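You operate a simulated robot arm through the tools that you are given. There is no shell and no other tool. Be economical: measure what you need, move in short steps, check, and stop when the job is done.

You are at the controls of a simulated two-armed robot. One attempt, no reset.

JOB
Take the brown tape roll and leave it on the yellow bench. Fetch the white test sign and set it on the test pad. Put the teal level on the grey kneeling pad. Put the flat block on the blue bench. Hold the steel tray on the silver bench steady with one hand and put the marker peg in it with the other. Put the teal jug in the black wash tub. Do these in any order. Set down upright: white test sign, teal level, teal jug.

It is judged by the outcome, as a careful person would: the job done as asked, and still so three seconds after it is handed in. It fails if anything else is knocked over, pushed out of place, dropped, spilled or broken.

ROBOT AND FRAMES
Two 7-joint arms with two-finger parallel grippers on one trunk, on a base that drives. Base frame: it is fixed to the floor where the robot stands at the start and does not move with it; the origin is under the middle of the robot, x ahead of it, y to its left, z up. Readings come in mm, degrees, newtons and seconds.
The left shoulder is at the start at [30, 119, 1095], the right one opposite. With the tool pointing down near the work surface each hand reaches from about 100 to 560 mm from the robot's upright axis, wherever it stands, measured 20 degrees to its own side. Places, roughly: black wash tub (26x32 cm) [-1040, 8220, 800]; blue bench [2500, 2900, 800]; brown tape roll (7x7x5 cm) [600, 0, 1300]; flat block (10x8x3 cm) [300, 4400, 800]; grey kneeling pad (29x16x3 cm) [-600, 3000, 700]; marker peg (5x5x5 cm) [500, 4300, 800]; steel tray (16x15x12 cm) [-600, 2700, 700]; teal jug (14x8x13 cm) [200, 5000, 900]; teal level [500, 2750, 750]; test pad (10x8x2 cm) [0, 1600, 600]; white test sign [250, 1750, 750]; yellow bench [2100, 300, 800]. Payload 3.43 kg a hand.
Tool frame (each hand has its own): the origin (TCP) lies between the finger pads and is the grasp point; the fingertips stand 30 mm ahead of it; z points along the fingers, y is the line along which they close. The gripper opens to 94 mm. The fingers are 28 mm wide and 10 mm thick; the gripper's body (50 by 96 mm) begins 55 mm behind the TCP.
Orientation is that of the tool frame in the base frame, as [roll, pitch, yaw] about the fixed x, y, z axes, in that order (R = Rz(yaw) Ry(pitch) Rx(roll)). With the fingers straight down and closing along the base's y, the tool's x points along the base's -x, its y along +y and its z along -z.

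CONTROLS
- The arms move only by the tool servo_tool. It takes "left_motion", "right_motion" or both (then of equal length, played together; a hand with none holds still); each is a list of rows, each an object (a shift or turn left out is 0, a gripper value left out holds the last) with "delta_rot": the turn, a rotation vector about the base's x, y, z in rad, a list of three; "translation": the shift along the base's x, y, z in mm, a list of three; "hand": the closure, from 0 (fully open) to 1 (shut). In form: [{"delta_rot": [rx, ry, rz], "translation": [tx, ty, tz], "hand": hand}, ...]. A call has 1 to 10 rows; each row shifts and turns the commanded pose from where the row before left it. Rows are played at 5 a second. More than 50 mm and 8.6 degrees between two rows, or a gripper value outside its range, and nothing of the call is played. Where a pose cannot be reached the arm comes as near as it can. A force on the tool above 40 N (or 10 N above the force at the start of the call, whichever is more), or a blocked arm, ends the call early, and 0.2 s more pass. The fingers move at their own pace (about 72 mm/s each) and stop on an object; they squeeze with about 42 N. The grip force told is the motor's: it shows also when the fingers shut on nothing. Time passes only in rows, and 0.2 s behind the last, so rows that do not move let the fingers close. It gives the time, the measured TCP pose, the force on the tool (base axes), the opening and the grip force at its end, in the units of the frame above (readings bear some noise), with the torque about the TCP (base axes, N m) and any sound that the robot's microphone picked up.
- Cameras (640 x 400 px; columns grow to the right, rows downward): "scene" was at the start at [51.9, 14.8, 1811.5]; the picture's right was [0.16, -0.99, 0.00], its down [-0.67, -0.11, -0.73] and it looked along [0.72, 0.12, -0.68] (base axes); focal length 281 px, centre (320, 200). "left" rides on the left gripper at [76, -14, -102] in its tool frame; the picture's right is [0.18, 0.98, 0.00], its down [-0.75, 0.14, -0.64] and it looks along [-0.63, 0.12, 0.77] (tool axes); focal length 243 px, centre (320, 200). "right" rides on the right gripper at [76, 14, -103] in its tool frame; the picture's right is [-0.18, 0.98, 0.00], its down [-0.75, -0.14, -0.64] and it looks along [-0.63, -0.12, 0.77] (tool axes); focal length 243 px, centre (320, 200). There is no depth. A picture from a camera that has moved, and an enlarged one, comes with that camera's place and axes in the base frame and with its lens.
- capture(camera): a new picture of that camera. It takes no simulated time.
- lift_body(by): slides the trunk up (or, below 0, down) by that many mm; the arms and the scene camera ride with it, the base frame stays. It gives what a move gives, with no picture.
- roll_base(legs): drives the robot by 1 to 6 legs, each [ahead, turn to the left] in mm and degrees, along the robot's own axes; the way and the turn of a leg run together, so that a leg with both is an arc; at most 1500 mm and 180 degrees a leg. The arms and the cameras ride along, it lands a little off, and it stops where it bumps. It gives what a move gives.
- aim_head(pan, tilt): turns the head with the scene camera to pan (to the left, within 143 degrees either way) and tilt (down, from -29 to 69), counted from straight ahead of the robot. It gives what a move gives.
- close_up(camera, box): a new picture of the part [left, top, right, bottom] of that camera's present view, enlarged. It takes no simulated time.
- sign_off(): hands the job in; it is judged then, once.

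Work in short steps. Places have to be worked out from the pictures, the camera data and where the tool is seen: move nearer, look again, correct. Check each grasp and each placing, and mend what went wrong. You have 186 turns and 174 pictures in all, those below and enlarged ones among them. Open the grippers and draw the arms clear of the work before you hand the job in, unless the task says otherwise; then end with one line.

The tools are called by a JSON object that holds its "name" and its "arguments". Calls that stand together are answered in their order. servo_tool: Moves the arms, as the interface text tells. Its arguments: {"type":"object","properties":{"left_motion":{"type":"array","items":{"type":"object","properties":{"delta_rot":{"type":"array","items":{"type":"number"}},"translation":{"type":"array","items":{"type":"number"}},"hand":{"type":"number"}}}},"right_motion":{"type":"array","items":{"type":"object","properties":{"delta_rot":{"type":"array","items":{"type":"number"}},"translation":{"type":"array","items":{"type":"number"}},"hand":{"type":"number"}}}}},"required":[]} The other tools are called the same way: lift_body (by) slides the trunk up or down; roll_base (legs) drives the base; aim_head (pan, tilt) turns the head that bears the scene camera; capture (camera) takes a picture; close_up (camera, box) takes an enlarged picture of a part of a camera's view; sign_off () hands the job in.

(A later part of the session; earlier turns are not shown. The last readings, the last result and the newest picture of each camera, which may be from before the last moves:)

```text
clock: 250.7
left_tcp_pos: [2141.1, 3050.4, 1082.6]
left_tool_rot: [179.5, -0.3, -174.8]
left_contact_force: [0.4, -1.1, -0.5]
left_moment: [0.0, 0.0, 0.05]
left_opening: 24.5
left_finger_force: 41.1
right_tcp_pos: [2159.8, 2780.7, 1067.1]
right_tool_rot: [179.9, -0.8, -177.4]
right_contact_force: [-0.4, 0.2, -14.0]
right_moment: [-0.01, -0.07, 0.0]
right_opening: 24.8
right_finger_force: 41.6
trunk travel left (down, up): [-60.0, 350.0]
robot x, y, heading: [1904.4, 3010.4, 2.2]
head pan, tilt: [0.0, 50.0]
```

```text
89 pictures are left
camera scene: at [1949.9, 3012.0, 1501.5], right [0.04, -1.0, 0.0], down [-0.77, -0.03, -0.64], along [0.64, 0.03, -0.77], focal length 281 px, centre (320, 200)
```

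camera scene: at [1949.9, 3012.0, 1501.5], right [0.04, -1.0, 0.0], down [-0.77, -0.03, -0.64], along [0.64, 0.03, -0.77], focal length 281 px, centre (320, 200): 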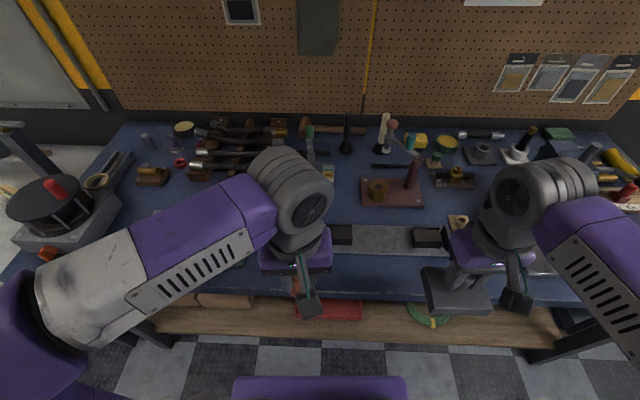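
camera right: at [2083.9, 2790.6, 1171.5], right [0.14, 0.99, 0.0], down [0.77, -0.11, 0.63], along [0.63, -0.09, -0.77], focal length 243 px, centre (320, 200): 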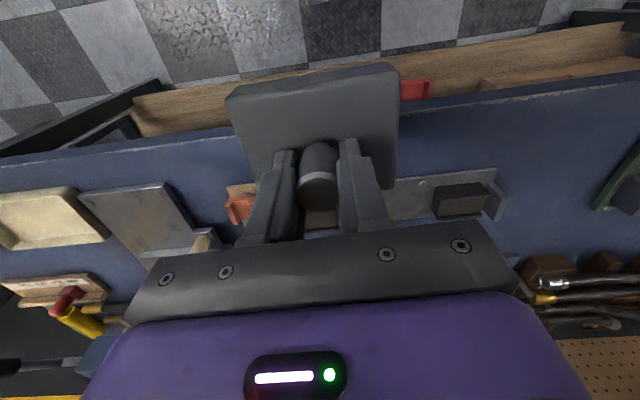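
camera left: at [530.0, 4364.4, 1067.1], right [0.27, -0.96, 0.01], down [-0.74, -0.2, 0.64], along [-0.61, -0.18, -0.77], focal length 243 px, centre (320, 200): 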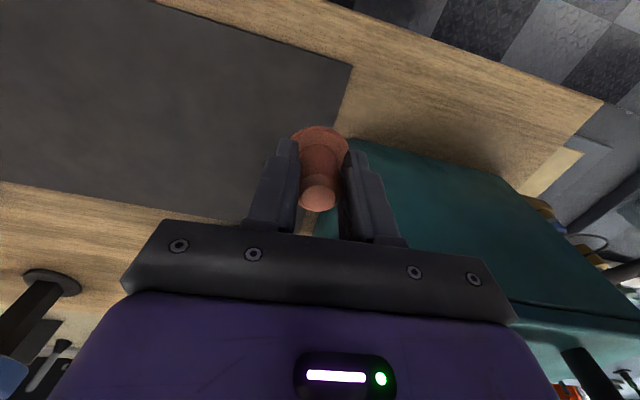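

Strip between bench edge (x≈2230) and the tray (x≈2360) is clear. Move to [2294,2875] in smaller rows, lowering to 960.

{"name": "servo_tool", "arguments": {"right_motion": [{"translation": [34, 24, -20]}, {"translation": [34, 24, -20]}, {"translation": [34, 24, -20]}, {"translation": [33, 22, -25]}, {"translation": [0, 0, -25]}]}}

{"name": "capture", "arguments": {"camera": "right"}}

{"name": "capture", "arguments": {"camera": "scene"}}

```text
clock: 251.9
left_tcp_pos: [2142.4, 3051.4, 1081.0]
left_tool_rot: [179.4, -0.3, -174.7]
left_contact_force: [0.0, -0.7, -0.6]
left_moment: [0.0, 0.03, 0.01]
left_opening: 25.1
left_finger_force: 42.2
right_tcp_pos: [2296.8, 2875.3, 956.1]
right_tool_rot: [180.0, -0.7, -177.4]
right_contact_force: [-0.7, 0.9, -12.5]
right_moment: [0.03, -0.07, -0.02]
right_opening: 24.8
right_finger_force: 42.3
trunk travel left (down, up): [-60.0, 350.0]
robot x, y, heading: [1899.7, 3006.8, 2.3]
head pan, tilt: [0.0, 50.0]
```

```text
88 pictures are left
camera right: at [2221.3, 2884.9, 1059.9], right [0.14, 0.99, 0.0], down [0.77, -0.11, 0.63], along [0.63, -0.09, -0.77], focal length 243 px, centre (320, 200)
```

right: 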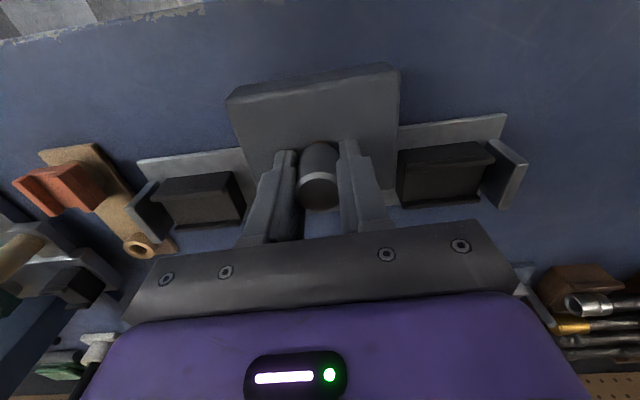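

```text
87 pictures are left
camera scene: at [1950.0, 3011.9, 1501.4], right [0.04, -1.0, 0.0], down [-0.77, -0.03, -0.64], along [0.64, 0.03, -0.77], focal length 281 px, centre (320, 200)
```

scene: 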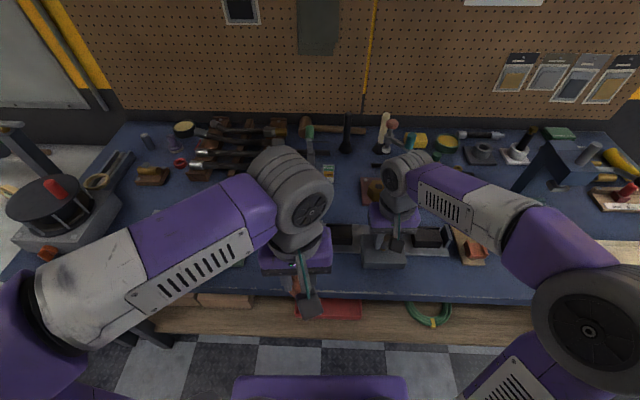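

Shift 18 mm back toward the edge (centre 2278) and descend to ~878, then slowly.

{"name": "servo_tool", "arguments": {"right_motion": [{"translation": [-18, 0, -40]}, {"translation": [0, 0, -30]}]}}

{"name": "capture", "arguments": {"camera": "right"}}

```text
clock: 252.4
left_tcp_pos: [2139.0, 3051.2, 1082.7]
left_tool_rot: [179.5, -0.2, -174.6]
left_contact_force: [0.5, -0.3, -0.6]
left_moment: [-0.02, 0.02, -0.02]
left_opening: 24.8
left_finger_force: 41.5
right_tcp_pos: [2278.6, 2875.7, 915.7]
right_tool_rot: [179.9, 0.4, -177.3]
right_contact_force: [-9.8, -1.7, 17.4]
right_moment: [-0.32, -0.51, -0.21]
right_opening: 24.8
right_finger_force: 42.2
trunk travel left (down, up): [-60.0, 350.0]
robot x, y, heading: [1905.8, 3011.5, 2.1]
head pan, tilt: [0.0, 50.0]
stopped in row 2 (right hand): the force on the tool passed its limit at 70 N (the readings are from after the stop); the commanded pose is now the measured one
```

```text
86 pictures are left
camera right: at [2200.9, 2886.9, 1017.9], right [0.14, 0.99, 0.0], down [0.76, -0.11, 0.65], along [0.64, -0.09, -0.76], focal length 243 px, centre (320, 200)
```

right: 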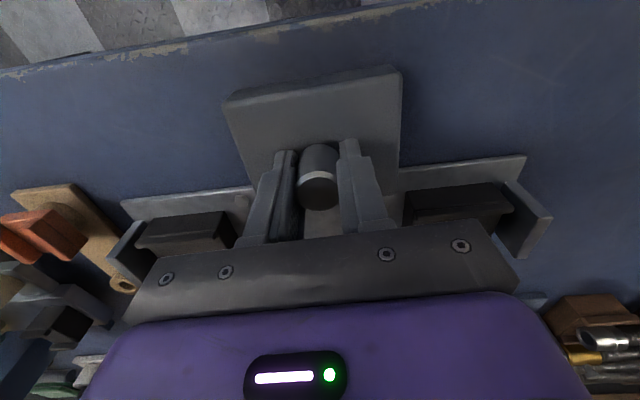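

Contact early—bench here is higher (≈850) or the block's back edge touched the plate. Raise, shift 12 mm toward the edge, and re-view.

{"name": "servo_tool", "arguments": {"right_motion": [{"translation": [0, 0, 20]}, {"translation": [-12, 0, 0]}]}}

{"name": "capture", "arguments": {"camera": "right"}}

{"name": "close_up", "arguments": {"camera": "scene", "box": [300, 180, 500, 320]}}

```text
clock: 253.0
left_tcp_pos: [2140.4, 3051.2, 1082.3]
left_tool_rot: [179.5, -0.2, -174.7]
left_contact_force: [0.0, -0.3, -0.7]
left_moment: [0.0, -0.01, 0.01]
left_opening: 24.5
left_finger_force: 41.7
right_tcp_pos: [2268.6, 2874.8, 933.3]
right_tool_rot: [179.9, 0.1, -177.3]
right_contact_force: [0.3, 0.3, -12.8]
right_moment: [0.0, -0.02, 0.0]
right_opening: 24.8
right_finger_force: 42.0
trunk travel left (down, up): [-60.0, 350.0]
robot x, y, heading: [1901.3, 3007.3, 2.4]
head pan, tilt: [0.0, 50.0]
```

```text
85 pictures are left
camera right: at [2191.4, 2884.7, 1036.5], right [0.14, 0.99, 0.0], down [0.76, -0.11, 0.64], along [0.64, -0.09, -0.77], focal length 243 px, centre (320, 200)
```

right: 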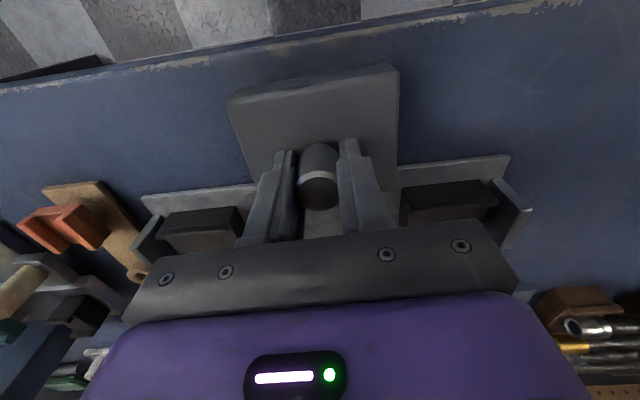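

```text
2.86 times, centred on (400, 250) of scene
camera zoom: at [1950.1, 3012.2, 1501.3], right [0.04, -1.0, 0.0], down [-0.77, -0.03, -0.64], along [0.64, 0.03, -0.77], focal length 802 px, centre (91, 57)
```

zoom: 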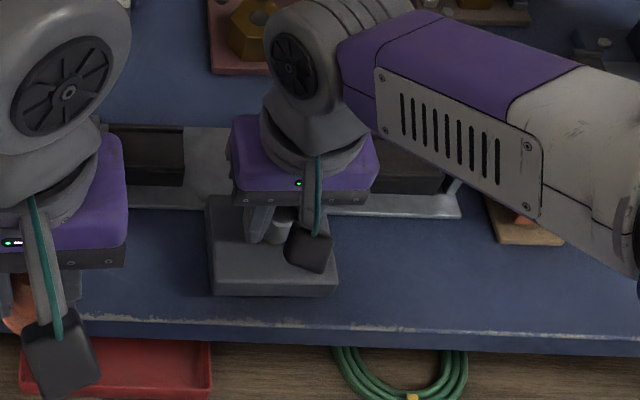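

Strip spans about x 2217–2318 at bench height ≈850; the block (80 mm) centred at 2267 fits. Lower slowly.

{"name": "servo_tool", "arguments": {"right_motion": [{"translation": [-2, 0, -8]}, {"translation": [0, 0, -4]}, {"translation": [0, 0, -3]}, {"translation": [0, 0, -2]}, {"translation": [0, 0, -2]}, {"translation": [0, 0, -2]}]}}

```text
clock: 254.4
left_tcp_pos: [2140.7, 3051.7, 1081.5]
left_tool_rot: [179.5, -0.3, -174.6]
left_contact_force: [0.2, 0.2, -1.3]
left_moment: [-0.04, -0.03, -0.01]
left_opening: 24.5
left_finger_force: 42.1
right_tcp_pos: [2264.6, 2875.4, 913.3]
right_tool_rot: [-180.0, 0.3, -177.3]
right_contact_force: [0.6, -3.6, 7.1]
right_moment: [-0.05, 0.83, -0.15]
right_opening: 24.8
right_finger_force: 42.1
trunk travel left (down, up): [-60.0, 350.0]
robot x, y, heading: [1902.4, 3012.4, 1.9]
head pan, tilt: [0.0, 50.0]
```

Contact with the bench at block bottom. Press a little further, then view.

{"name": "servo_tool", "arguments": {"right_motion": [{"translation": [0, 0, -1.5]}, {"translation": [0, 0, -1.0]}]}}

{"name": "close_up", "arguments": {"camera": "scene", "box": [330, 210, 450, 310]}}

{"name": "capture", "arguments": {"camera": "right"}}

```text
clock: 255.0
left_tcp_pos: [2140.1, 3052.1, 1081.5]
left_tool_rot: [179.5, -0.4, -174.7]
left_contact_force: [0.0, 0.0, -1.1]
left_moment: [-0.01, 0.0, 0.01]
left_opening: 24.7
left_finger_force: 41.9
right_tcp_pos: [2266.0, 2875.5, 909.1]
right_tool_rot: [179.9, 0.5, -177.3]
right_contact_force: [5.4, -5.9, 19.6]
right_moment: [-0.29, 1.03, -0.2]
right_opening: 25.2
right_finger_force: 41.4
trunk travel left (down, up): [-60.0, 350.0]
robot x, y, heading: [1903.8, 3010.0, 2.5]
head pan, tilt: [0.0, 50.0]
```

```text
4.00 times, centred on (390, 260) of scene
camera zoom: at [1949.2, 3012.1, 1501.6], right [0.04, -1.0, 0.0], down [-0.77, -0.03, -0.64], along [0.64, 0.03, -0.77], focal length 1123 px, centre (40, -40)
```

zoom: 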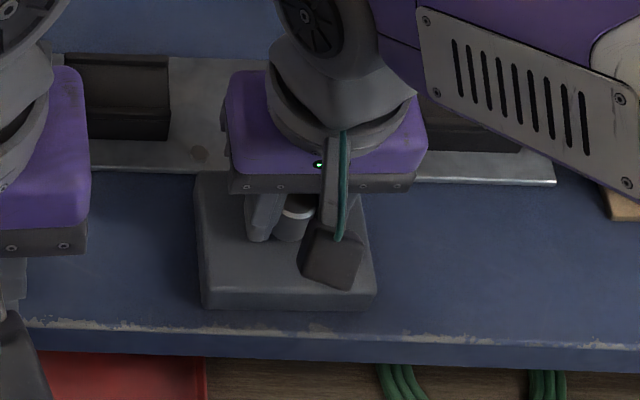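

```text
82 pictures are left
camera right: at [2188.4, 2886.2, 1013.4], right [0.14, 0.99, 0.0], down [0.75, -0.11, 0.65], along [0.64, -0.09, -0.76], focal length 243 px, centre (320, 200)
```

right: 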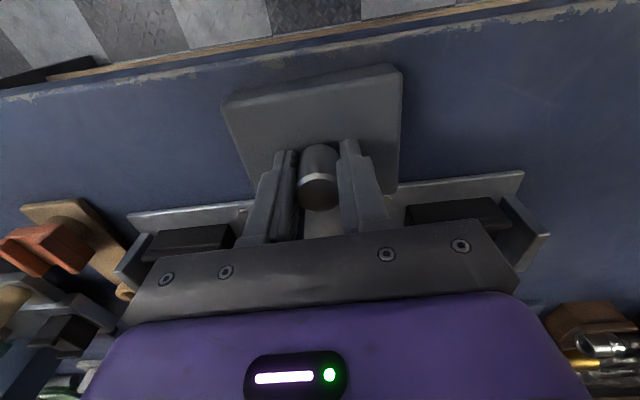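

The block sits flat between bench edge and plate. Release and rise.

{"name": "servo_tool", "arguments": {"right_motion": [{"hand": 0.5}, {"hand": 0.4}, {"hand": 0.4}, {"translation": [0, 0, 25]}, {"translation": [0, 0, 40]}, {"translation": [0, 0, 45], "hand": 0}, {"translation": [-30, 0, 30]}, {"translation": [-40, 0, 10]}, {"translation": [-40, 0, 10]}]}}

{"name": "close_up", "arguments": {"camera": "scene", "box": [280, 170, 480, 310]}}

```text
clock: 257.0
left_tcp_pos: [2139.1, 3051.3, 1082.2]
left_tool_rot: [179.5, -0.1, -174.7]
left_contact_force: [-0.3, -0.2, -0.3]
left_moment: [0.01, -0.03, 0.01]
left_opening: 24.6
left_finger_force: 42.4
right_tcp_pos: [2152.5, 2878.7, 1069.5]
right_tool_rot: [-180.0, 0.3, -177.3]
right_contact_force: [0.8, 0.4, 0.4]
right_moment: [-0.02, -0.02, -0.01]
right_opening: 94.1
right_finger_force: 0.1
trunk travel left (down, up): [-60.0, 350.0]
robot x, y, heading: [1902.8, 3010.4, 2.1]
head pan, tilt: [0.0, 50.0]
```

```text
2.86 times, centred on (380, 240) of scene
camera zoom: at [1948.5, 3012.4, 1501.5], right [0.04, -1.0, 0.0], down [-0.77, -0.03, -0.64], along [0.64, 0.03, -0.77], focal length 802 px, centre (149, 86)
```

zoom: 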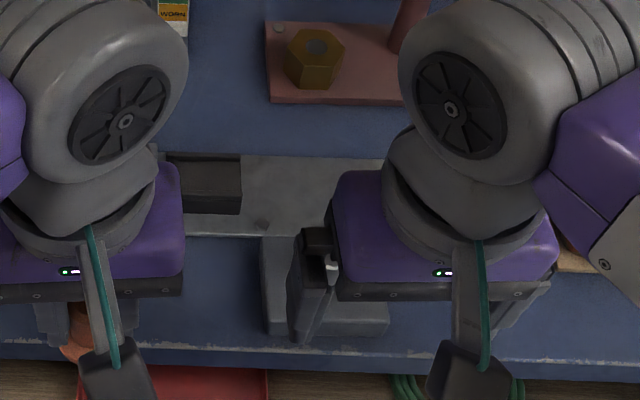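

Block placed. Now head back to the grey bench for the teal level, to be picked with the right hand.

{"name": "roll_base", "arguments": {"legs": [[-750, 0], [0, -90], [370, 0], [0, -90], [200, 0]]}}

{"name": "aim_head", "arguments": {"pan": -10, "tilt": 52}}

{"name": "capture", "arguments": {"camera": "scene"}}

```text
clock: 271.8
left_tcp_pos: [719.9, 2528.8, 1082.3]
left_tool_rot: [179.4, -0.2, 9.6]
left_contact_force: [0.3, -0.5, -0.3]
left_moment: [0.01, 0.0, -0.02]
left_opening: 24.9
left_finger_force: 41.9
right_tcp_pos: [693.8, 2702.9, 1069.7]
right_tool_rot: [180.0, 0.2, 7.2]
right_contact_force: [-0.3, -0.8, 0.0]
right_moment: [-0.01, -0.03, 0.02]
right_opening: 93.9
right_finger_force: 0.0
trunk travel left (down, up): [-60.0, 350.0]
robot x, y, heading: [954.5, 2589.9, -173.3]
head pan, tilt: [0.0, 50.0]
```

```text
clock: 272.5
left_tcp_pos: [720.5, 2530.2, 1082.9]
left_tool_rot: [179.5, -0.3, 9.6]
left_contact_force: [0.4, -0.2, -1.0]
left_moment: [0.01, 0.02, 0.03]
left_opening: 24.9
left_finger_force: 41.6
right_tcp_pos: [693.6, 2703.4, 1070.0]
right_tool_rot: [-180.0, 0.2, 7.1]
right_contact_force: [0.4, 0.7, -0.4]
right_moment: [0.01, -0.01, 0.01]
right_opening: 94.0
right_finger_force: 0.0
trunk travel left (down, up): [-60.0, 350.0]
robot x, y, heading: [952.5, 2591.8, -173.6]
head pan, tilt: [-10.0, 52.0]
```

```text
80 pictures are left
camera scene: at [909.9, 2599.8, 1498.8], right [0.06, 1.0, 0.0], down [0.79, -0.05, -0.62], along [-0.61, 0.04, -0.79], focal length 281 px, centre (320, 200)
```

scene: 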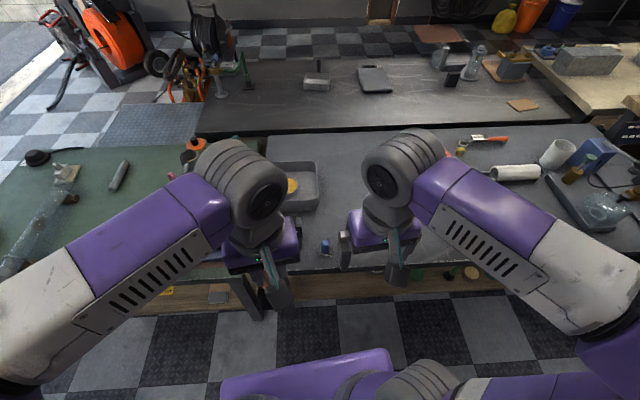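

The level should be right under the right gripper; use its camera.

{"name": "capture", "arguments": {"camera": "right"}}

{"name": "close_up", "arguments": {"camera": "scene", "box": [270, 130, 430, 290]}}

```text
79 pictures are left
camera right: at [771.9, 2697.3, 1172.7], right [-0.06, -1.0, 0.0], down [-0.76, 0.05, 0.65], along [-0.64, 0.04, -0.76], focal length 243 px, centre (320, 200)
```

right: 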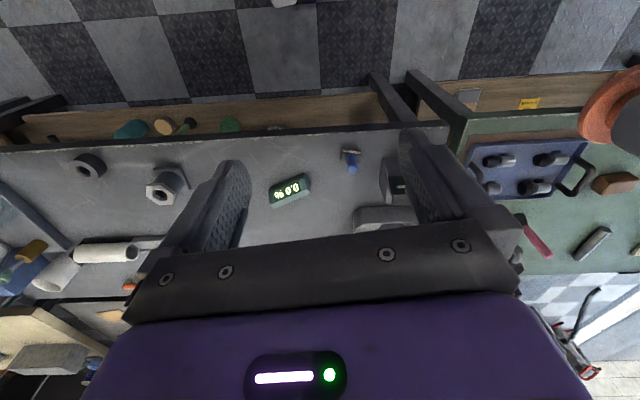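

```text
2.50 times, centred on (350, 210) of scene
camera zoom: at [909.9, 2599.8, 1498.8], right [0.06, 1.0, 0.0], down [0.79, -0.05, -0.62], along [-0.61, 0.04, -0.79], focal length 702 px, centre (245, 175)
```

zoom: 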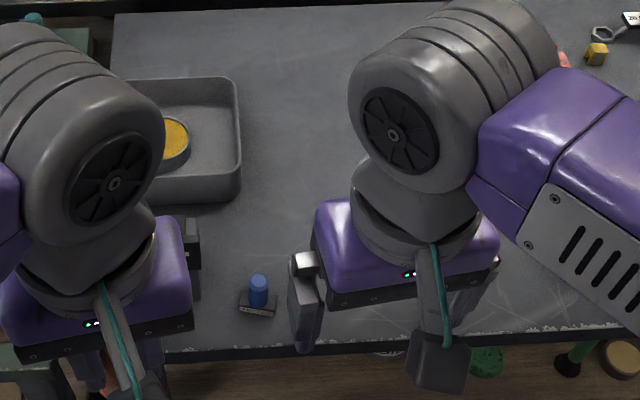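

The level (teal box with a "0.0 %" display) is at ≈[449,2784]. Drive 130 closer and take a nearer look.

{"name": "roll_base", "arguments": {"legs": [[125, 0]]}}

{"name": "servo_tool", "arguments": {"right_motion": [{"translation": [-20, 25, -35]}, {"translation": [-20, 25, -35]}, {"translation": [-20, 20, -35]}, {"translation": [-20, 10, -30]}]}}

{"name": "capture", "arguments": {"camera": "right"}}

```text
clock: 273.7
left_tcp_pos: [596.2, 2513.9, 1081.4]
left_tool_rot: [179.5, -0.3, 10.0]
left_contact_force: [-1.4, -0.9, -0.5]
left_moment: [0.02, -0.06, -0.01]
left_opening: 25.2
left_finger_force: 41.8
right_tcp_pos: [568.7, 2687.5, 1069.8]
right_tool_rot: [-180.0, 0.2, 7.4]
right_contact_force: [-0.3, -0.8, -1.3]
right_moment: [-0.02, -0.02, 0.0]
right_opening: 94.2
right_finger_force: 0.1
trunk travel left (down, up): [-60.0, 350.0]
robot x, y, heading: [829.5, 2573.5, -173.0]
head pan, tilt: [-10.0, 52.0]
```

```text
clock: 274.7
left_tcp_pos: [596.8, 2514.8, 1081.5]
left_tool_rot: [179.6, -0.3, 9.9]
left_contact_force: [0.3, -0.6, -0.5]
left_moment: [0.01, -0.03, 0.0]
left_opening: 24.7
left_finger_force: 41.6
right_tcp_pos: [490.0, 2764.9, 933.6]
right_tool_rot: [179.8, 0.3, 7.3]
right_contact_force: [-0.1, 0.7, 0.1]
right_moment: [0.0, 0.05, -0.01]
right_opening: 93.9
right_finger_force: 0.0
trunk travel left (down, up): [-60.0, 350.0]
robot x, y, heading: [833.8, 2575.9, -173.3]
head pan, tilt: [-10.0, 52.0]
```

```text
77 pictures are left
camera right: at [568.2, 2761.0, 1036.8], right [-0.06, -1.0, 0.0], down [-0.76, 0.04, 0.64], along [-0.64, 0.04, -0.76], focal length 243 px, centre (320, 200)
```

right: 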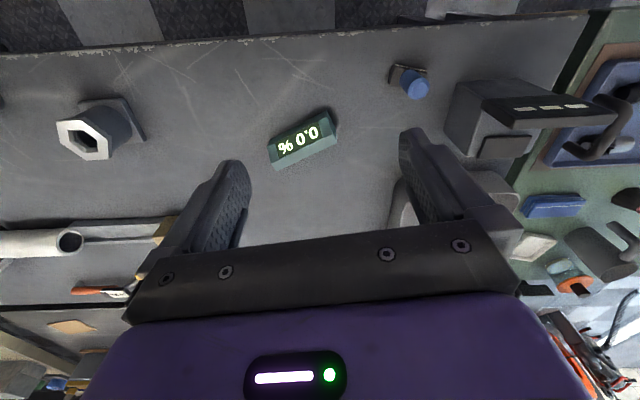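

Level ≈ [393,2800] with its long axis ~22° off y. Rotate the right hand −75° so it closes across the short side, shifting over it.

{"name": "servo_tool", "arguments": {"right_motion": [{"delta_rot": [0, 0, -0.146], "translation": [-9, 4, 0]}, {"delta_rot": [0, 0, -0.146], "translation": [-9, 4, 0]}, {"delta_rot": [0, 0, -0.146], "translation": [-9, 4, 0]}, {"delta_rot": [0, 0, -0.146], "translation": [-9, 4, 0]}, {"delta_rot": [0, 0, -0.146], "translation": [-9, 4, 0]}, {"delta_rot": [0, 0, -0.146], "translation": [-9, 4, 0]}, {"delta_rot": [0, 0, -0.146], "translation": [-9, 4, 0]}, {"delta_rot": [0, 0, -0.146], "translation": [-9, 4, 0]}, {"delta_rot": [0, 0, -0.146], "translation": [-9, 3, 0]}]}}

{"name": "capture", "arguments": {"camera": "right"}}

```text
clock: 276.7
left_tcp_pos: [596.6, 2515.0, 1081.1]
left_tool_rot: [179.5, -0.3, 9.9]
left_contact_force: [0.2, -0.1, -0.6]
left_moment: [-0.01, 0.02, 0.01]
left_opening: 24.6
left_finger_force: 41.4
right_tcp_pos: [408.5, 2801.2, 935.6]
right_tool_rot: [180.0, 0.3, -68.2]
right_contact_force: [-0.2, -0.1, 0.3]
right_moment: [0.02, -0.02, -0.01]
right_opening: 94.1
right_finger_force: 0.2
trunk travel left (down, up): [-60.0, 350.0]
robot x, y, heading: [828.4, 2581.2, -173.2]
head pan, tilt: [-10.0, 52.0]
```

```text
76 pictures are left
camera right: at [423.9, 2724.7, 1037.7], right [-0.98, -0.19, 0.0], down [-0.15, 0.75, 0.65], along [-0.13, 0.63, -0.76], focal length 243 px, centre (320, 200)
```

right: 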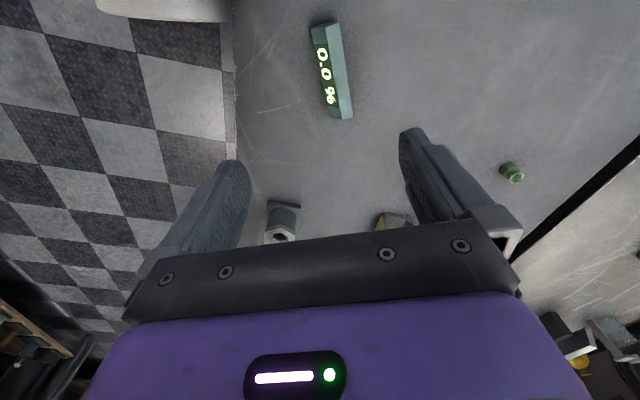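

It's a bar with the display on its robot-facing side; its centre is ≈[386,2799]. Align (+3°) and descend to ~800.

{"name": "servo_tool", "arguments": {"right_motion": [{"delta_rot": [0, 0, 0.05], "translation": [-20, -1, -40]}, {"translation": [0, 0, -45]}, {"translation": [0, 0, -45]}]}}

{"name": "capture", "arguments": {"camera": "right"}}

```text
clock: 277.5
left_tcp_pos: [597.2, 2515.8, 1081.5]
left_tool_rot: [179.5, -0.3, 9.8]
left_contact_force: [0.4, 0.9, -0.4]
left_moment: [-0.01, -0.02, 0.01]
left_opening: 24.9
left_finger_force: 41.7
right_tcp_pos: [390.3, 2801.4, 803.8]
right_tool_rot: [179.8, 0.3, -65.2]
right_contact_force: [-0.1, -0.3, -0.1]
right_moment: [0.0, -0.02, 0.02]
right_opening: 93.9
right_finger_force: 0.1
trunk travel left (down, up): [-60.0, 350.0]
robot x, y, heading: [834.3, 2577.3, -173.1]
head pan, tilt: [-10.0, 52.0]
```

```text
75 pictures are left
camera right: at [409.5, 2726.3, 907.2], right [-0.97, -0.24, 0.0], down [-0.19, 0.74, 0.65], along [-0.16, 0.63, -0.76], focal length 243 px, centre (320, 200)
```

right: 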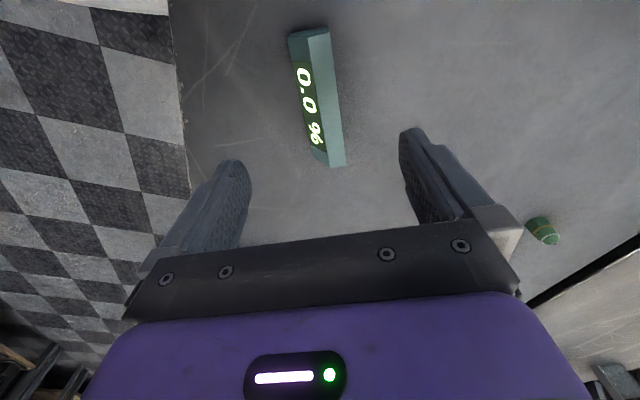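

Top of level ≈ z 700, centre ≈ [385,2796]. Descend to ~725 and check.

{"name": "servo_tool", "arguments": {"right_motion": [{"translation": [-4, -4, -40]}, {"translation": [0, 0, -38]}]}}

{"name": "capture", "arguments": {"camera": "right"}}

```text
clock: 278.1
left_tcp_pos: [596.7, 2513.3, 1081.7]
left_tool_rot: [179.6, -0.2, 10.0]
left_contact_force: [0.5, -0.2, -0.8]
left_moment: [0.0, -0.02, -0.01]
left_opening: 24.9
left_finger_force: 42.6
right_tcp_pos: [387.3, 2796.8, 725.5]
right_tool_rot: [180.0, 0.3, -65.1]
right_contact_force: [-1.2, -1.3, -0.1]
right_moment: [-0.01, 0.02, -0.01]
right_opening: 94.2
right_finger_force: 0.1
trunk travel left (down, up): [-60.0, 350.0]
robot x, y, heading: [830.0, 2578.9, -173.1]
head pan, tilt: [-10.0, 52.0]
```

```text
74 pictures are left
camera right: at [404.9, 2721.3, 828.3], right [-0.97, -0.25, 0.0], down [-0.19, 0.74, 0.65], along [-0.16, 0.63, -0.76], focal length 243 px, centre (320, 200)
```

right: 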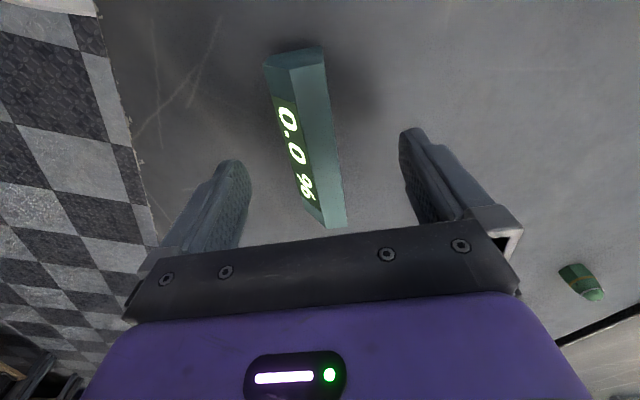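

Descend slowly watching for bench contact.

{"name": "servo_tool", "arguments": {"right_motion": [{"translation": [0, 0, -10]}, {"translation": [0, 0, -8]}, {"translation": [0, 0, -6]}, {"translation": [0, 0, -5]}, {"translation": [0, 0, -5]}]}}

{"name": "capture", "arguments": {"camera": "right"}}

```text
clock: 279.3
left_tcp_pos: [596.6, 2514.7, 1081.4]
left_tool_rot: [179.6, -0.3, 10.0]
left_contact_force: [0.6, -0.2, -1.4]
left_moment: [0.0, 0.02, 0.01]
left_opening: 24.8
left_finger_force: 41.7
right_tcp_pos: [386.4, 2796.6, 692.8]
right_tool_rot: [179.9, 0.4, -65.1]
right_contact_force: [0.0, -0.6, -0.5]
right_moment: [-0.02, 0.0, -0.03]
right_opening: 93.9
right_finger_force: 0.1
trunk travel left (down, up): [-60.0, 350.0]
robot x, y, heading: [828.7, 2574.6, -172.7]
head pan, tilt: [-10.0, 52.0]
```

```text
73 pictures are left
camera right: at [404.7, 2720.9, 796.0], right [-0.97, -0.25, 0.0], down [-0.19, 0.74, 0.65], along [-0.16, 0.63, -0.76], focal length 243 px, centre (320, 200)
```

right: 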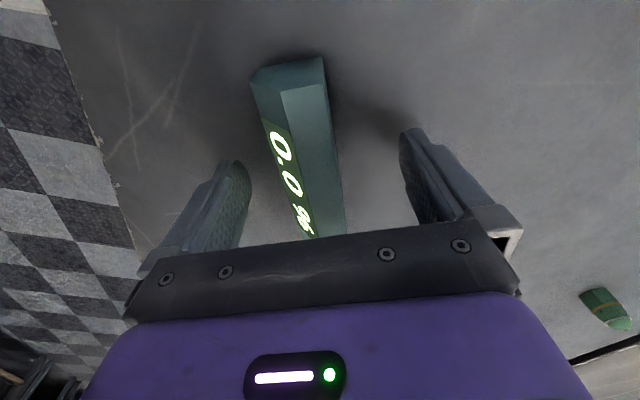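

{"name": "servo_tool", "arguments": {"right_motion": [{"translation": [0, 0, -5]}, {"translation": [0, 0, -5]}, {"translation": [0, 0, -4]}, {"translation": [0, 0, -4]}, {"translation": [0, 0, -4]}]}}

{"name": "capture", "arguments": {"camera": "right"}}

```text
clock: 280.4
left_tcp_pos: [599.4, 2514.4, 1083.5]
left_tool_rot: [179.5, -0.2, 9.9]
left_contact_force: [-0.4, 0.8, -0.6]
left_moment: [0.0, 0.0, -0.03]
left_opening: 24.7
left_finger_force: 41.9
right_tcp_pos: [385.7, 2795.5, 679.9]
right_tool_rot: [179.9, 0.2, -65.2]
right_contact_force: [5.2, -0.8, 24.8]
right_moment: [0.15, -1.43, 0.0]
right_opening: 94.1
right_finger_force: 0.1
trunk travel left (down, up): [-60.0, 350.0]
robot x, y, heading: [825.9, 2577.7, -173.1]
head pan, tilt: [-10.0, 52.0]
stopped in row 5 (right hand): the force on the tool passed its limit at 48 N (the readings are from after the stop); the commanded pose is now the measured one
```

```text
72 pictures are left
camera right: at [404.5, 2720.0, 783.1], right [-0.97, -0.25, 0.0], down [-0.19, 0.74, 0.65], along [-0.16, 0.63, -0.76], focal length 243 px, centre (320, 200)
```

right: 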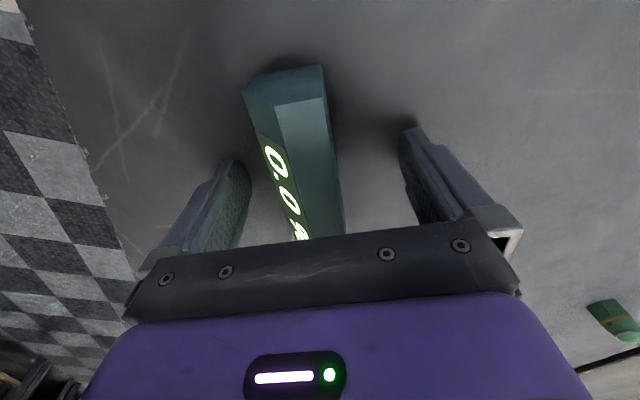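

Bench ≈ 649. Raise 3 mm and close on the level.

{"name": "servo_tool", "arguments": {"right_motion": [{"translation": [0, 2, 3]}, {"hand": 1}, {"hand": 1}, {"hand": 1}, {"hand": 1}]}}

{"name": "capture", "arguments": {"camera": "right"}}

```text
clock: 281.6
left_tcp_pos: [597.0, 2514.6, 1082.8]
left_tool_rot: [179.6, -0.2, 9.7]
left_contact_force: [-0.6, -0.2, -1.9]
left_moment: [-0.01, 0.0, 0.0]
left_opening: 24.7
left_finger_force: 41.9
right_tcp_pos: [384.6, 2798.2, 681.3]
right_tool_rot: [179.8, 0.3, -65.2]
right_contact_force: [3.2, 4.8, 12.3]
right_moment: [0.19, -0.32, 0.04]
right_opening: 36.1
right_finger_force: 41.7
trunk travel left (down, up): [-60.0, 350.0]
robot x, y, heading: [832.6, 2573.9, -173.2]
head pan, tilt: [-10.0, 52.0]
```

```text
71 pictures are left
camera right: at [403.9, 2722.0, 783.5], right [-0.97, -0.24, 0.0], down [-0.18, 0.74, 0.65], along [-0.16, 0.63, -0.76], focal length 243 px, centre (320, 200)
```

right: 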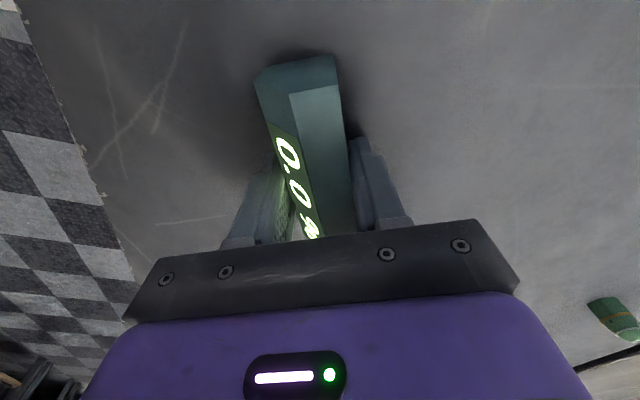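

Gripped at 36 mm. Lift and check whether it stays level.

{"name": "servo_tool", "arguments": {"right_motion": [{"translation": [0, 0, 20]}, {"translation": [0, 0, 40]}, {"translation": [0, 0, 45]}]}}

{"name": "capture", "arguments": {"camera": "right"}}

{"name": "close_up", "arguments": {"camera": "scene", "box": [300, 130, 460, 250]}}

```text
clock: 282.4
left_tcp_pos: [596.9, 2514.8, 1081.2]
left_tool_rot: [179.5, -0.2, 9.8]
left_contact_force: [1.0, -0.2, -0.7]
left_moment: [-0.02, 0.01, 0.0]
left_opening: 24.6
left_finger_force: 42.3
right_tcp_pos: [384.3, 2796.6, 787.0]
right_tool_rot: [179.9, 0.4, -65.2]
right_contact_force: [-1.3, -0.5, -1.4]
right_moment: [-0.03, 0.01, -0.01]
right_opening: 35.3
right_finger_force: 42.3
trunk travel left (down, up): [-60.0, 350.0]
robot x, y, heading: [834.4, 2574.7, -173.1]
head pan, tilt: [-10.0, 52.0]
```

```text
70 pictures are left
camera right: at [404.0, 2721.3, 890.0], right [-0.97, -0.25, 0.0], down [-0.19, 0.74, 0.65], along [-0.16, 0.63, -0.76], focal length 243 px, centre (320, 200)
```

right: 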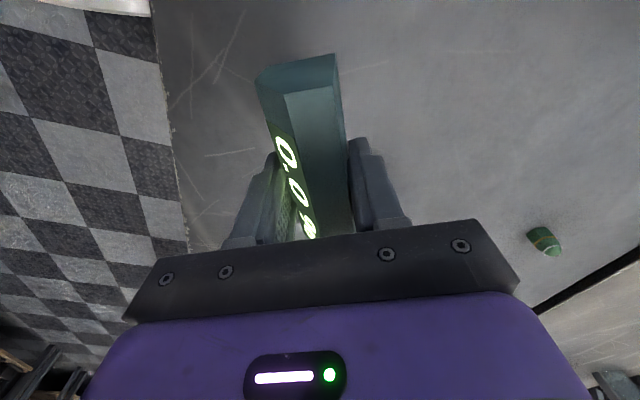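

```text
3.33 times, centred on (380, 190) of scene
camera zoom: at [786.5, 2585.1, 1498.8], right [0.06, 1.0, 0.0], down [0.79, -0.04, -0.62], along [-0.62, 0.03, -0.79], focal length 936 px, centre (120, 233)
```

zoom: 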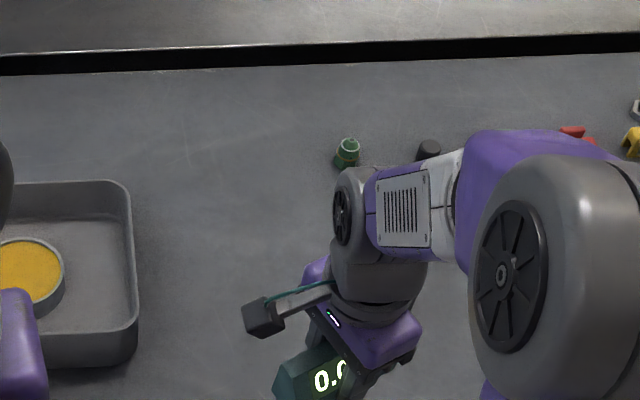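

Held without roll. Raise and retract the right hand, then drive around the front toward the left aisle.

{"name": "servo_tool", "arguments": {"right_motion": [{"translation": [10, 0, 45]}, {"translation": [20, 0, 45]}, {"translation": [35, -10, 30]}, {"translation": [40, -10, 20]}, {"translation": [40, -10, 20]}, {"translation": [40, -10, 0]}]}}

{"name": "roll_base", "arguments": {"legs": [[-130, 0], [0, 82], [1480, 0], [0, -91], [1100, 0]]}}

{"name": "aim_head", "arguments": {"pan": -15, "tilt": 38}}

{"name": "capture", "arguments": {"camera": "scene"}}

```text
clock: 283.8
left_tcp_pos: [596.9, 2515.2, 1081.8]
left_tool_rot: [179.5, -0.2, 9.8]
left_contact_force: [0.4, -0.1, -0.5]
left_moment: [-0.02, 0.0, 0.01]
left_opening: 24.7
left_finger_force: 41.8
right_tcp_pos: [567.3, 2756.8, 943.5]
right_tool_rot: [179.8, 0.3, -65.3]
right_contact_force: [0.5, -0.3, -0.9]
right_moment: [0.02, 0.02, 0.01]
right_opening: 35.1
right_finger_force: 41.2
trunk travel left (down, up): [-60.0, 350.0]
robot x, y, heading: [829.0, 2577.9, -173.2]
head pan, tilt: [-10.0, 52.0]
```

```text
clock: 301.3
left_tcp_pos: [429.9, 1085.9, 1081.2]
left_tool_rot: [179.4, -0.2, 1.0]
left_contact_force: [-0.2, -0.2, -0.1]
left_moment: [-0.01, 0.06, -0.03]
left_opening: 24.7
left_finger_force: 42.3
right_tcp_pos: [438.9, 1331.0, 944.2]
right_tool_rot: [180.0, 0.4, -74.3]
right_contact_force: [0.8, -0.7, -1.3]
right_moment: [0.03, 0.01, 0.01]
right_opening: 35.2
right_finger_force: 42.1
trunk travel left (down, up): [-60.0, 350.0]
robot x, y, heading: [666.8, 1113.5, 177.9]
head pan, tilt: [-10.0, 52.0]
stopped in leg 5: the robot was blocked; the commanded pose is now the measured one
```

```text
clock: 302.1
left_tcp_pos: [429.4, 1087.2, 1081.1]
left_tool_rot: [179.4, -0.4, 1.0]
left_contact_force: [-0.4, 0.7, -0.2]
left_moment: [0.02, 0.03, 0.02]
left_opening: 24.8
left_finger_force: 41.7
right_tcp_pos: [436.6, 1331.2, 944.8]
right_tool_rot: [-179.9, 0.4, -74.3]
right_contact_force: [-1.1, 0.1, -2.0]
right_moment: [-0.02, 0.01, 0.0]
right_opening: 34.9
right_finger_force: 41.6
trunk travel left (down, up): [-60.0, 350.0]
robot x, y, heading: [671.4, 1110.6, 177.6]
head pan, tilt: [-15.0, 38.0]
```

```text
68 pictures are left
camera scene: at [618.7, 1135.4, 1518.6], right [0.3, 0.95, 0.0], down [0.59, -0.18, -0.79], along [-0.75, 0.24, -0.62], focal length 281 px, centre (320, 200)
```

scene: 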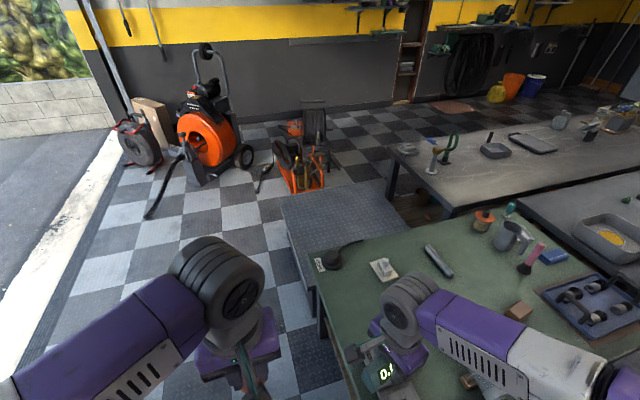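

Passage to the left aisle is between the steel platform and the tool tote; zoom to judge its width.

{"name": "close_up", "arguments": {"camera": "scene", "box": [130, 60, 450, 260]}}

```text
2.00 times, centred on (290, 160) of scene
camera zoom: at [618.7, 1135.4, 1518.6], right [0.3, 0.95, 0.0], down [0.59, -0.18, -0.79], along [-0.75, 0.24, -0.62], focal length 562 px, centre (380, 280)
```

zoom: 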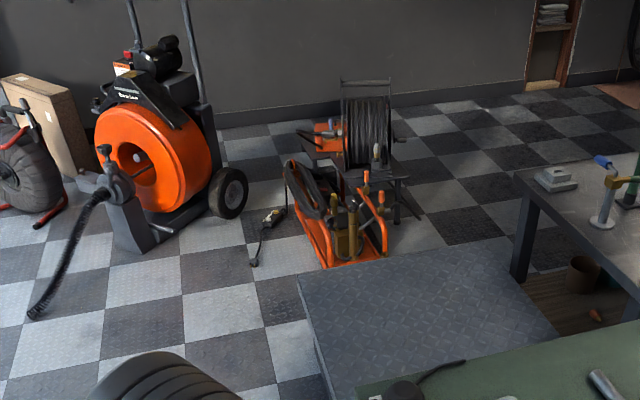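

Gap is only ~300 mm; not passable. I'll take the north route around the benches instead. Drive back and up the right aisle.

{"name": "roll_base", "arguments": {"legs": [[-330, 0], [0, -88], [1500, 0], [1500, 0], [1500, 0]]}}

{"name": "aim_head", "arguments": {"pan": 25, "tilt": 25}}

{"name": "capture", "arguments": {"camera": "scene"}}

```text
clock: 329.4
left_tcp_pos: [1277.3, 5882.1, 1079.1]
left_tool_rot: [179.4, -0.3, -88.5]
left_contact_force: [0.6, 0.9, -0.7]
left_moment: [-0.03, -0.01, -0.02]
left_opening: 24.8
left_finger_force: 42.2
right_tcp_pos: [1522.1, 5875.4, 944.1]
right_tool_rot: [-180.0, 0.2, -163.7]
right_contact_force: [0.2, 0.7, -1.8]
right_moment: [-0.02, 0.01, 0.01]
right_opening: 35.0
right_finger_force: 42.2
trunk travel left (down, up): [-60.0, 350.0]
robot x, y, heading: [1300.0, 5639.8, 88.4]
head pan, tilt: [-15.0, 38.0]
```

```text
clock: 330.5
left_tcp_pos: [1277.5, 5882.0, 1081.2]
left_tool_rot: [179.4, -0.5, -88.5]
left_contact_force: [-0.4, 0.5, -0.6]
left_moment: [0.02, 0.03, -0.02]
left_opening: 25.0
left_finger_force: 42.6
right_tcp_pos: [1522.6, 5875.7, 943.8]
right_tool_rot: [180.0, 0.3, -163.8]
right_contact_force: [0.3, -0.3, -0.7]
right_moment: [0.0, -0.01, 0.03]
right_opening: 35.1
right_finger_force: 41.9
trunk travel left (down, up): [-60.0, 350.0]
robot x, y, heading: [1302.2, 5640.7, 88.2]
head pan, tilt: [25.0, 25.0]
```

```text
66 pictures are left
camera scene: at [1265.6, 5697.1, 1538.9], right [0.92, 0.39, 0.0], down [0.17, -0.39, -0.91], along [-0.35, 0.83, -0.42], focal length 281 px, centre (320, 200)
```

scene: 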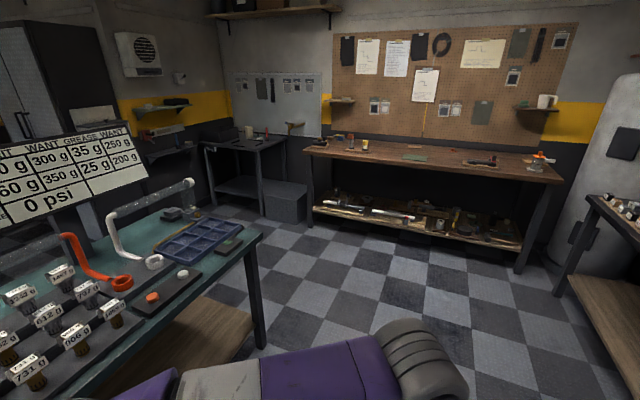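

Cross aisle exists north of the teal bench (ends at y≈6630). Drive to y≈7150 and turn west.

{"name": "roll_base", "arguments": {"legs": [[1480, 0], [0, 91], [900, 0]]}}

{"name": "aim_head", "arguments": {"pan": 20, "tilt": 25}}

{"name": "capture", "arguments": {"camera": "scene"}}

```text
clock: 346.3
left_tcp_pos: [262.6, 7212.6, 1080.3]
left_tool_rot: [179.3, -0.4, -1.8]
left_contact_force: [0.6, -0.1, 0.4]
left_moment: [0.01, -0.02, -0.01]
left_opening: 24.6
left_finger_force: 41.7
right_tcp_pos: [283.0, 7457.7, 943.2]
right_tool_rot: [180.0, 0.2, -77.1]
right_contact_force: [-0.5, 0.0, -0.6]
right_moment: [0.0, -0.03, 0.0]
right_opening: 34.8
right_finger_force: 41.8
trunk travel left (down, up): [-60.0, 350.0]
robot x, y, heading: [503.4, 7224.0, 174.6]
head pan, tilt: [25.0, 25.0]
```

```text
clock: 346.9
left_tcp_pos: [262.3, 7213.7, 1081.5]
left_tool_rot: [179.5, -0.4, -1.8]
left_contact_force: [0.3, -0.4, -0.5]
left_moment: [0.01, 0.0, 0.02]
left_opening: 24.8
left_finger_force: 41.9
right_tcp_pos: [283.2, 7457.2, 942.6]
right_tool_rot: [180.0, 0.2, -76.9]
right_contact_force: [0.4, 0.7, -1.8]
right_moment: [-0.01, -0.02, 0.0]
right_opening: 35.0
right_finger_force: 42.6
trunk travel left (down, up): [-60.0, 350.0]
robot x, y, heading: [507.9, 7224.6, 174.9]
head pan, tilt: [20.0, 25.0]
```

```text
65 pictures are left
camera scene: at [446.5, 7200.2, 1539.0], right [-0.26, 0.97, 0.0], down [0.41, 0.11, -0.91], along [-0.88, -0.23, -0.42], focal length 281 px, centre (320, 200)
```

scene: 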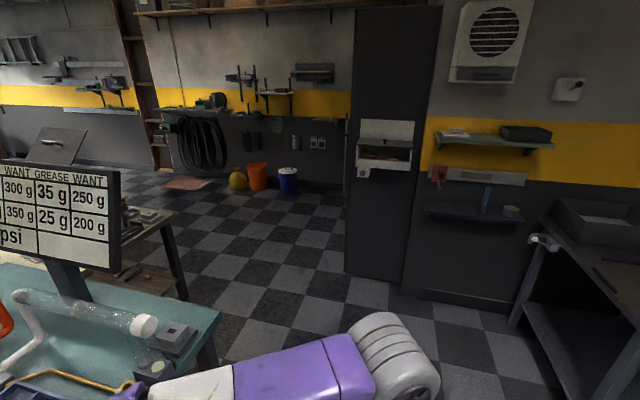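

Clear floor. Go west to x≈-1000, then turn south into the left aisle.

{"name": "roll_base", "arguments": {"legs": [[0, 9], [1480, 0], [0, 86], [1400, 0]]}}

{"name": "aim_head", "arguments": {"pan": 15, "tilt": 30}}

{"name": "capture", "arguments": {"camera": "scene"}}

```text
clock: 354.0
left_tcp_pos: [-1126.4, 7121.3, 1079.8]
left_tool_rot: [179.4, -0.2, 4.8]
left_contact_force: [0.4, 0.1, -0.8]
left_moment: [0.07, 0.01, -0.01]
left_opening: 24.8
left_finger_force: 42.3
right_tcp_pos: [-1129.0, 7363.5, 941.0]
right_tool_rot: [-179.6, 0.3, -69.9]
right_contact_force: [0.5, -0.1, -1.6]
right_moment: [-0.01, -0.06, 0.0]
right_opening: 34.8
right_finger_force: 41.8
trunk travel left (down, up): [-60.0, 350.0]
robot x, y, heading: [-886.5, 7160.4, -178.6]
head pan, tilt: [20.0, 25.0]
stopped in leg 2: the robot was blocked; the commanded pose is now the measured one
```

```text
clock: 354.7
left_tcp_pos: [-1125.0, 7120.0, 1080.5]
left_tool_rot: [179.4, -0.4, 4.9]
left_contact_force: [0.3, -0.5, -0.9]
left_moment: [-0.01, 0.01, 0.03]
left_opening: 24.6
left_finger_force: 41.9
right_tcp_pos: [-1127.2, 7364.2, 940.9]
right_tool_rot: [-179.5, 0.3, -70.0]
right_contact_force: [0.3, 0.2, -1.2]
right_moment: [0.01, -0.01, 0.01]
right_opening: 34.8
right_finger_force: 42.4
trunk travel left (down, up): [-60.0, 350.0]
robot x, y, heading: [-891.3, 7162.5, -178.6]
head pan, tilt: [15.0, 30.0]
```

```text
64 pictures are left
camera scene: at [-941.3, 7135.9, 1531.0], right [-0.28, 0.96, 0.0], down [0.48, 0.14, -0.87], along [-0.83, -0.24, -0.5], focal length 281 px, centre (320, 200)
```

scene: 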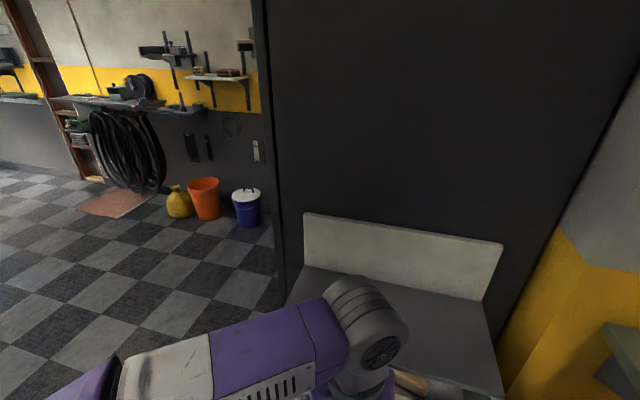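

Blocked by a small table by the locker. Back off, go diagonally into the left aisle.

{"name": "roll_base", "arguments": {"legs": [[-240, 0], [0, 73], [1320, 0], [0, 14], [1400, 0]]}}

{"name": "aim_head", "arguments": {"pan": 15, "tilt": 35}}

{"name": "capture", "arguments": {"camera": "scene"}}

```text
clock: 364.5
left_tcp_pos: [-1003.6, 5860.4, 1079.5]
left_tool_rot: [179.3, -0.4, 77.2]
left_contact_force: [0.6, 0.5, -0.5]
left_moment: [-0.03, 0.0, 0.02]
left_opening: 24.6
left_finger_force: 42.3
right_tcp_pos: [-1236.5, 5932.4, 941.7]
right_tool_rot: [-179.6, 0.2, 2.3]
right_contact_force: [0.1, 0.1, -1.5]
right_moment: [-0.05, -0.02, 0.03]
right_opening: 35.0
right_finger_force: 42.2
trunk travel left (down, up): [-60.0, 350.0]
robot x, y, heading: [-967.6, 6103.3, -106.0]
head pan, tilt: [15.0, 30.0]
stopped in leg 3: the robot was blocked; the commanded pose is now the measured one
```

```text
clock: 365.1
left_tcp_pos: [-1003.6, 5859.4, 1079.0]
left_tool_rot: [179.3, -0.5, 77.3]
left_contact_force: [-0.1, 0.3, -0.6]
left_moment: [0.03, 0.01, 0.04]
left_opening: 24.9
left_finger_force: 41.6
right_tcp_pos: [-1235.9, 5931.1, 940.4]
right_tool_rot: [-179.4, 0.2, 2.3]
right_contact_force: [-0.3, 0.2, -1.3]
right_moment: [0.0, -0.05, 0.03]
right_opening: 34.8
right_finger_force: 41.7
trunk travel left (down, up): [-60.0, 350.0]
robot x, y, heading: [-971.4, 6099.5, -106.0]
head pan, tilt: [15.0, 35.0]
```

```text
63 pictures are left
camera scene: at [-962.0, 6043.7, 1523.2], right [-1.0, 0.02, 0.0], down [0.01, 0.57, -0.82], along [-0.02, -0.82, -0.57], focal length 281 px, centre (320, 200)
```

scene: 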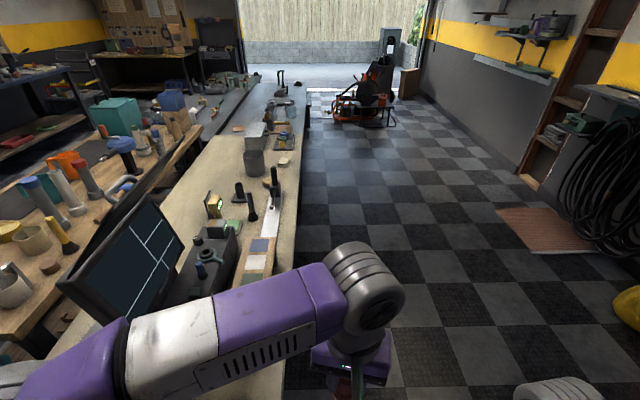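

The aisle is clear for x<-1130. Back off, shift west to x≈-1200, then go south.

{"name": "roll_base", "arguments": {"legs": [[-150, 0], [0, -44], [320, 0], [0, 59], [1500, 0], [1350, 0]]}}

{"name": "aim_head", "arguments": {"pan": 45, "tilt": 42}}

{"name": "capture", "arguments": {"camera": "scene"}}

```text
clock: 386.3
left_tcp_pos: [-1161.2, 2983.0, 1080.1]
left_tool_rot: [179.3, -0.5, 94.6]
left_contact_force: [-0.3, -0.4, -0.5]
left_moment: [0.01, -0.01, 0.0]
left_opening: 24.8
left_finger_force: 42.2
right_tcp_pos: [-1404.4, 2984.4, 940.5]
right_tool_rot: [-179.4, 0.1, 19.5]
right_contact_force: [-0.8, -0.2, -1.7]
right_moment: [-0.01, -0.01, -0.04]
right_opening: 35.1
right_finger_force: 41.7
trunk travel left (down, up): [-60.0, 350.0]
robot x, y, heading: [-1200.0, 3224.5, -89.0]
head pan, tilt: [15.0, 35.0]
```

```text
clock: 387.2
left_tcp_pos: [-1160.8, 2982.6, 1080.3]
left_tool_rot: [179.3, -0.6, 94.6]
left_contact_force: [1.0, -0.1, -0.6]
left_moment: [-0.02, 0.01, 0.02]
left_opening: 25.0
left_finger_force: 42.0
right_tcp_pos: [-1403.2, 2984.1, 940.3]
right_tool_rot: [-179.4, 0.2, 19.6]
right_contact_force: [-0.2, 0.4, -1.9]
right_moment: [0.01, -0.01, -0.01]
right_opening: 35.0
right_finger_force: 41.6
trunk travel left (down, up): [-60.0, 350.0]
robot x, y, heading: [-1200.2, 3227.9, -89.2]
head pan, tilt: [45.0, 42.0]
```

```text
62 pictures are left
camera scene: at [-1138.9, 3198.7, 1512.7], right [-0.69, -0.72, 0.0], down [-0.48, 0.46, -0.74], along [0.53, -0.52, -0.67], focal length 281 px, centre (320, 200)
```

scene: 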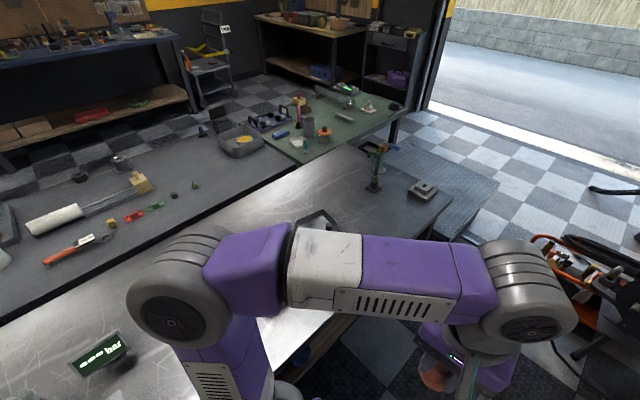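

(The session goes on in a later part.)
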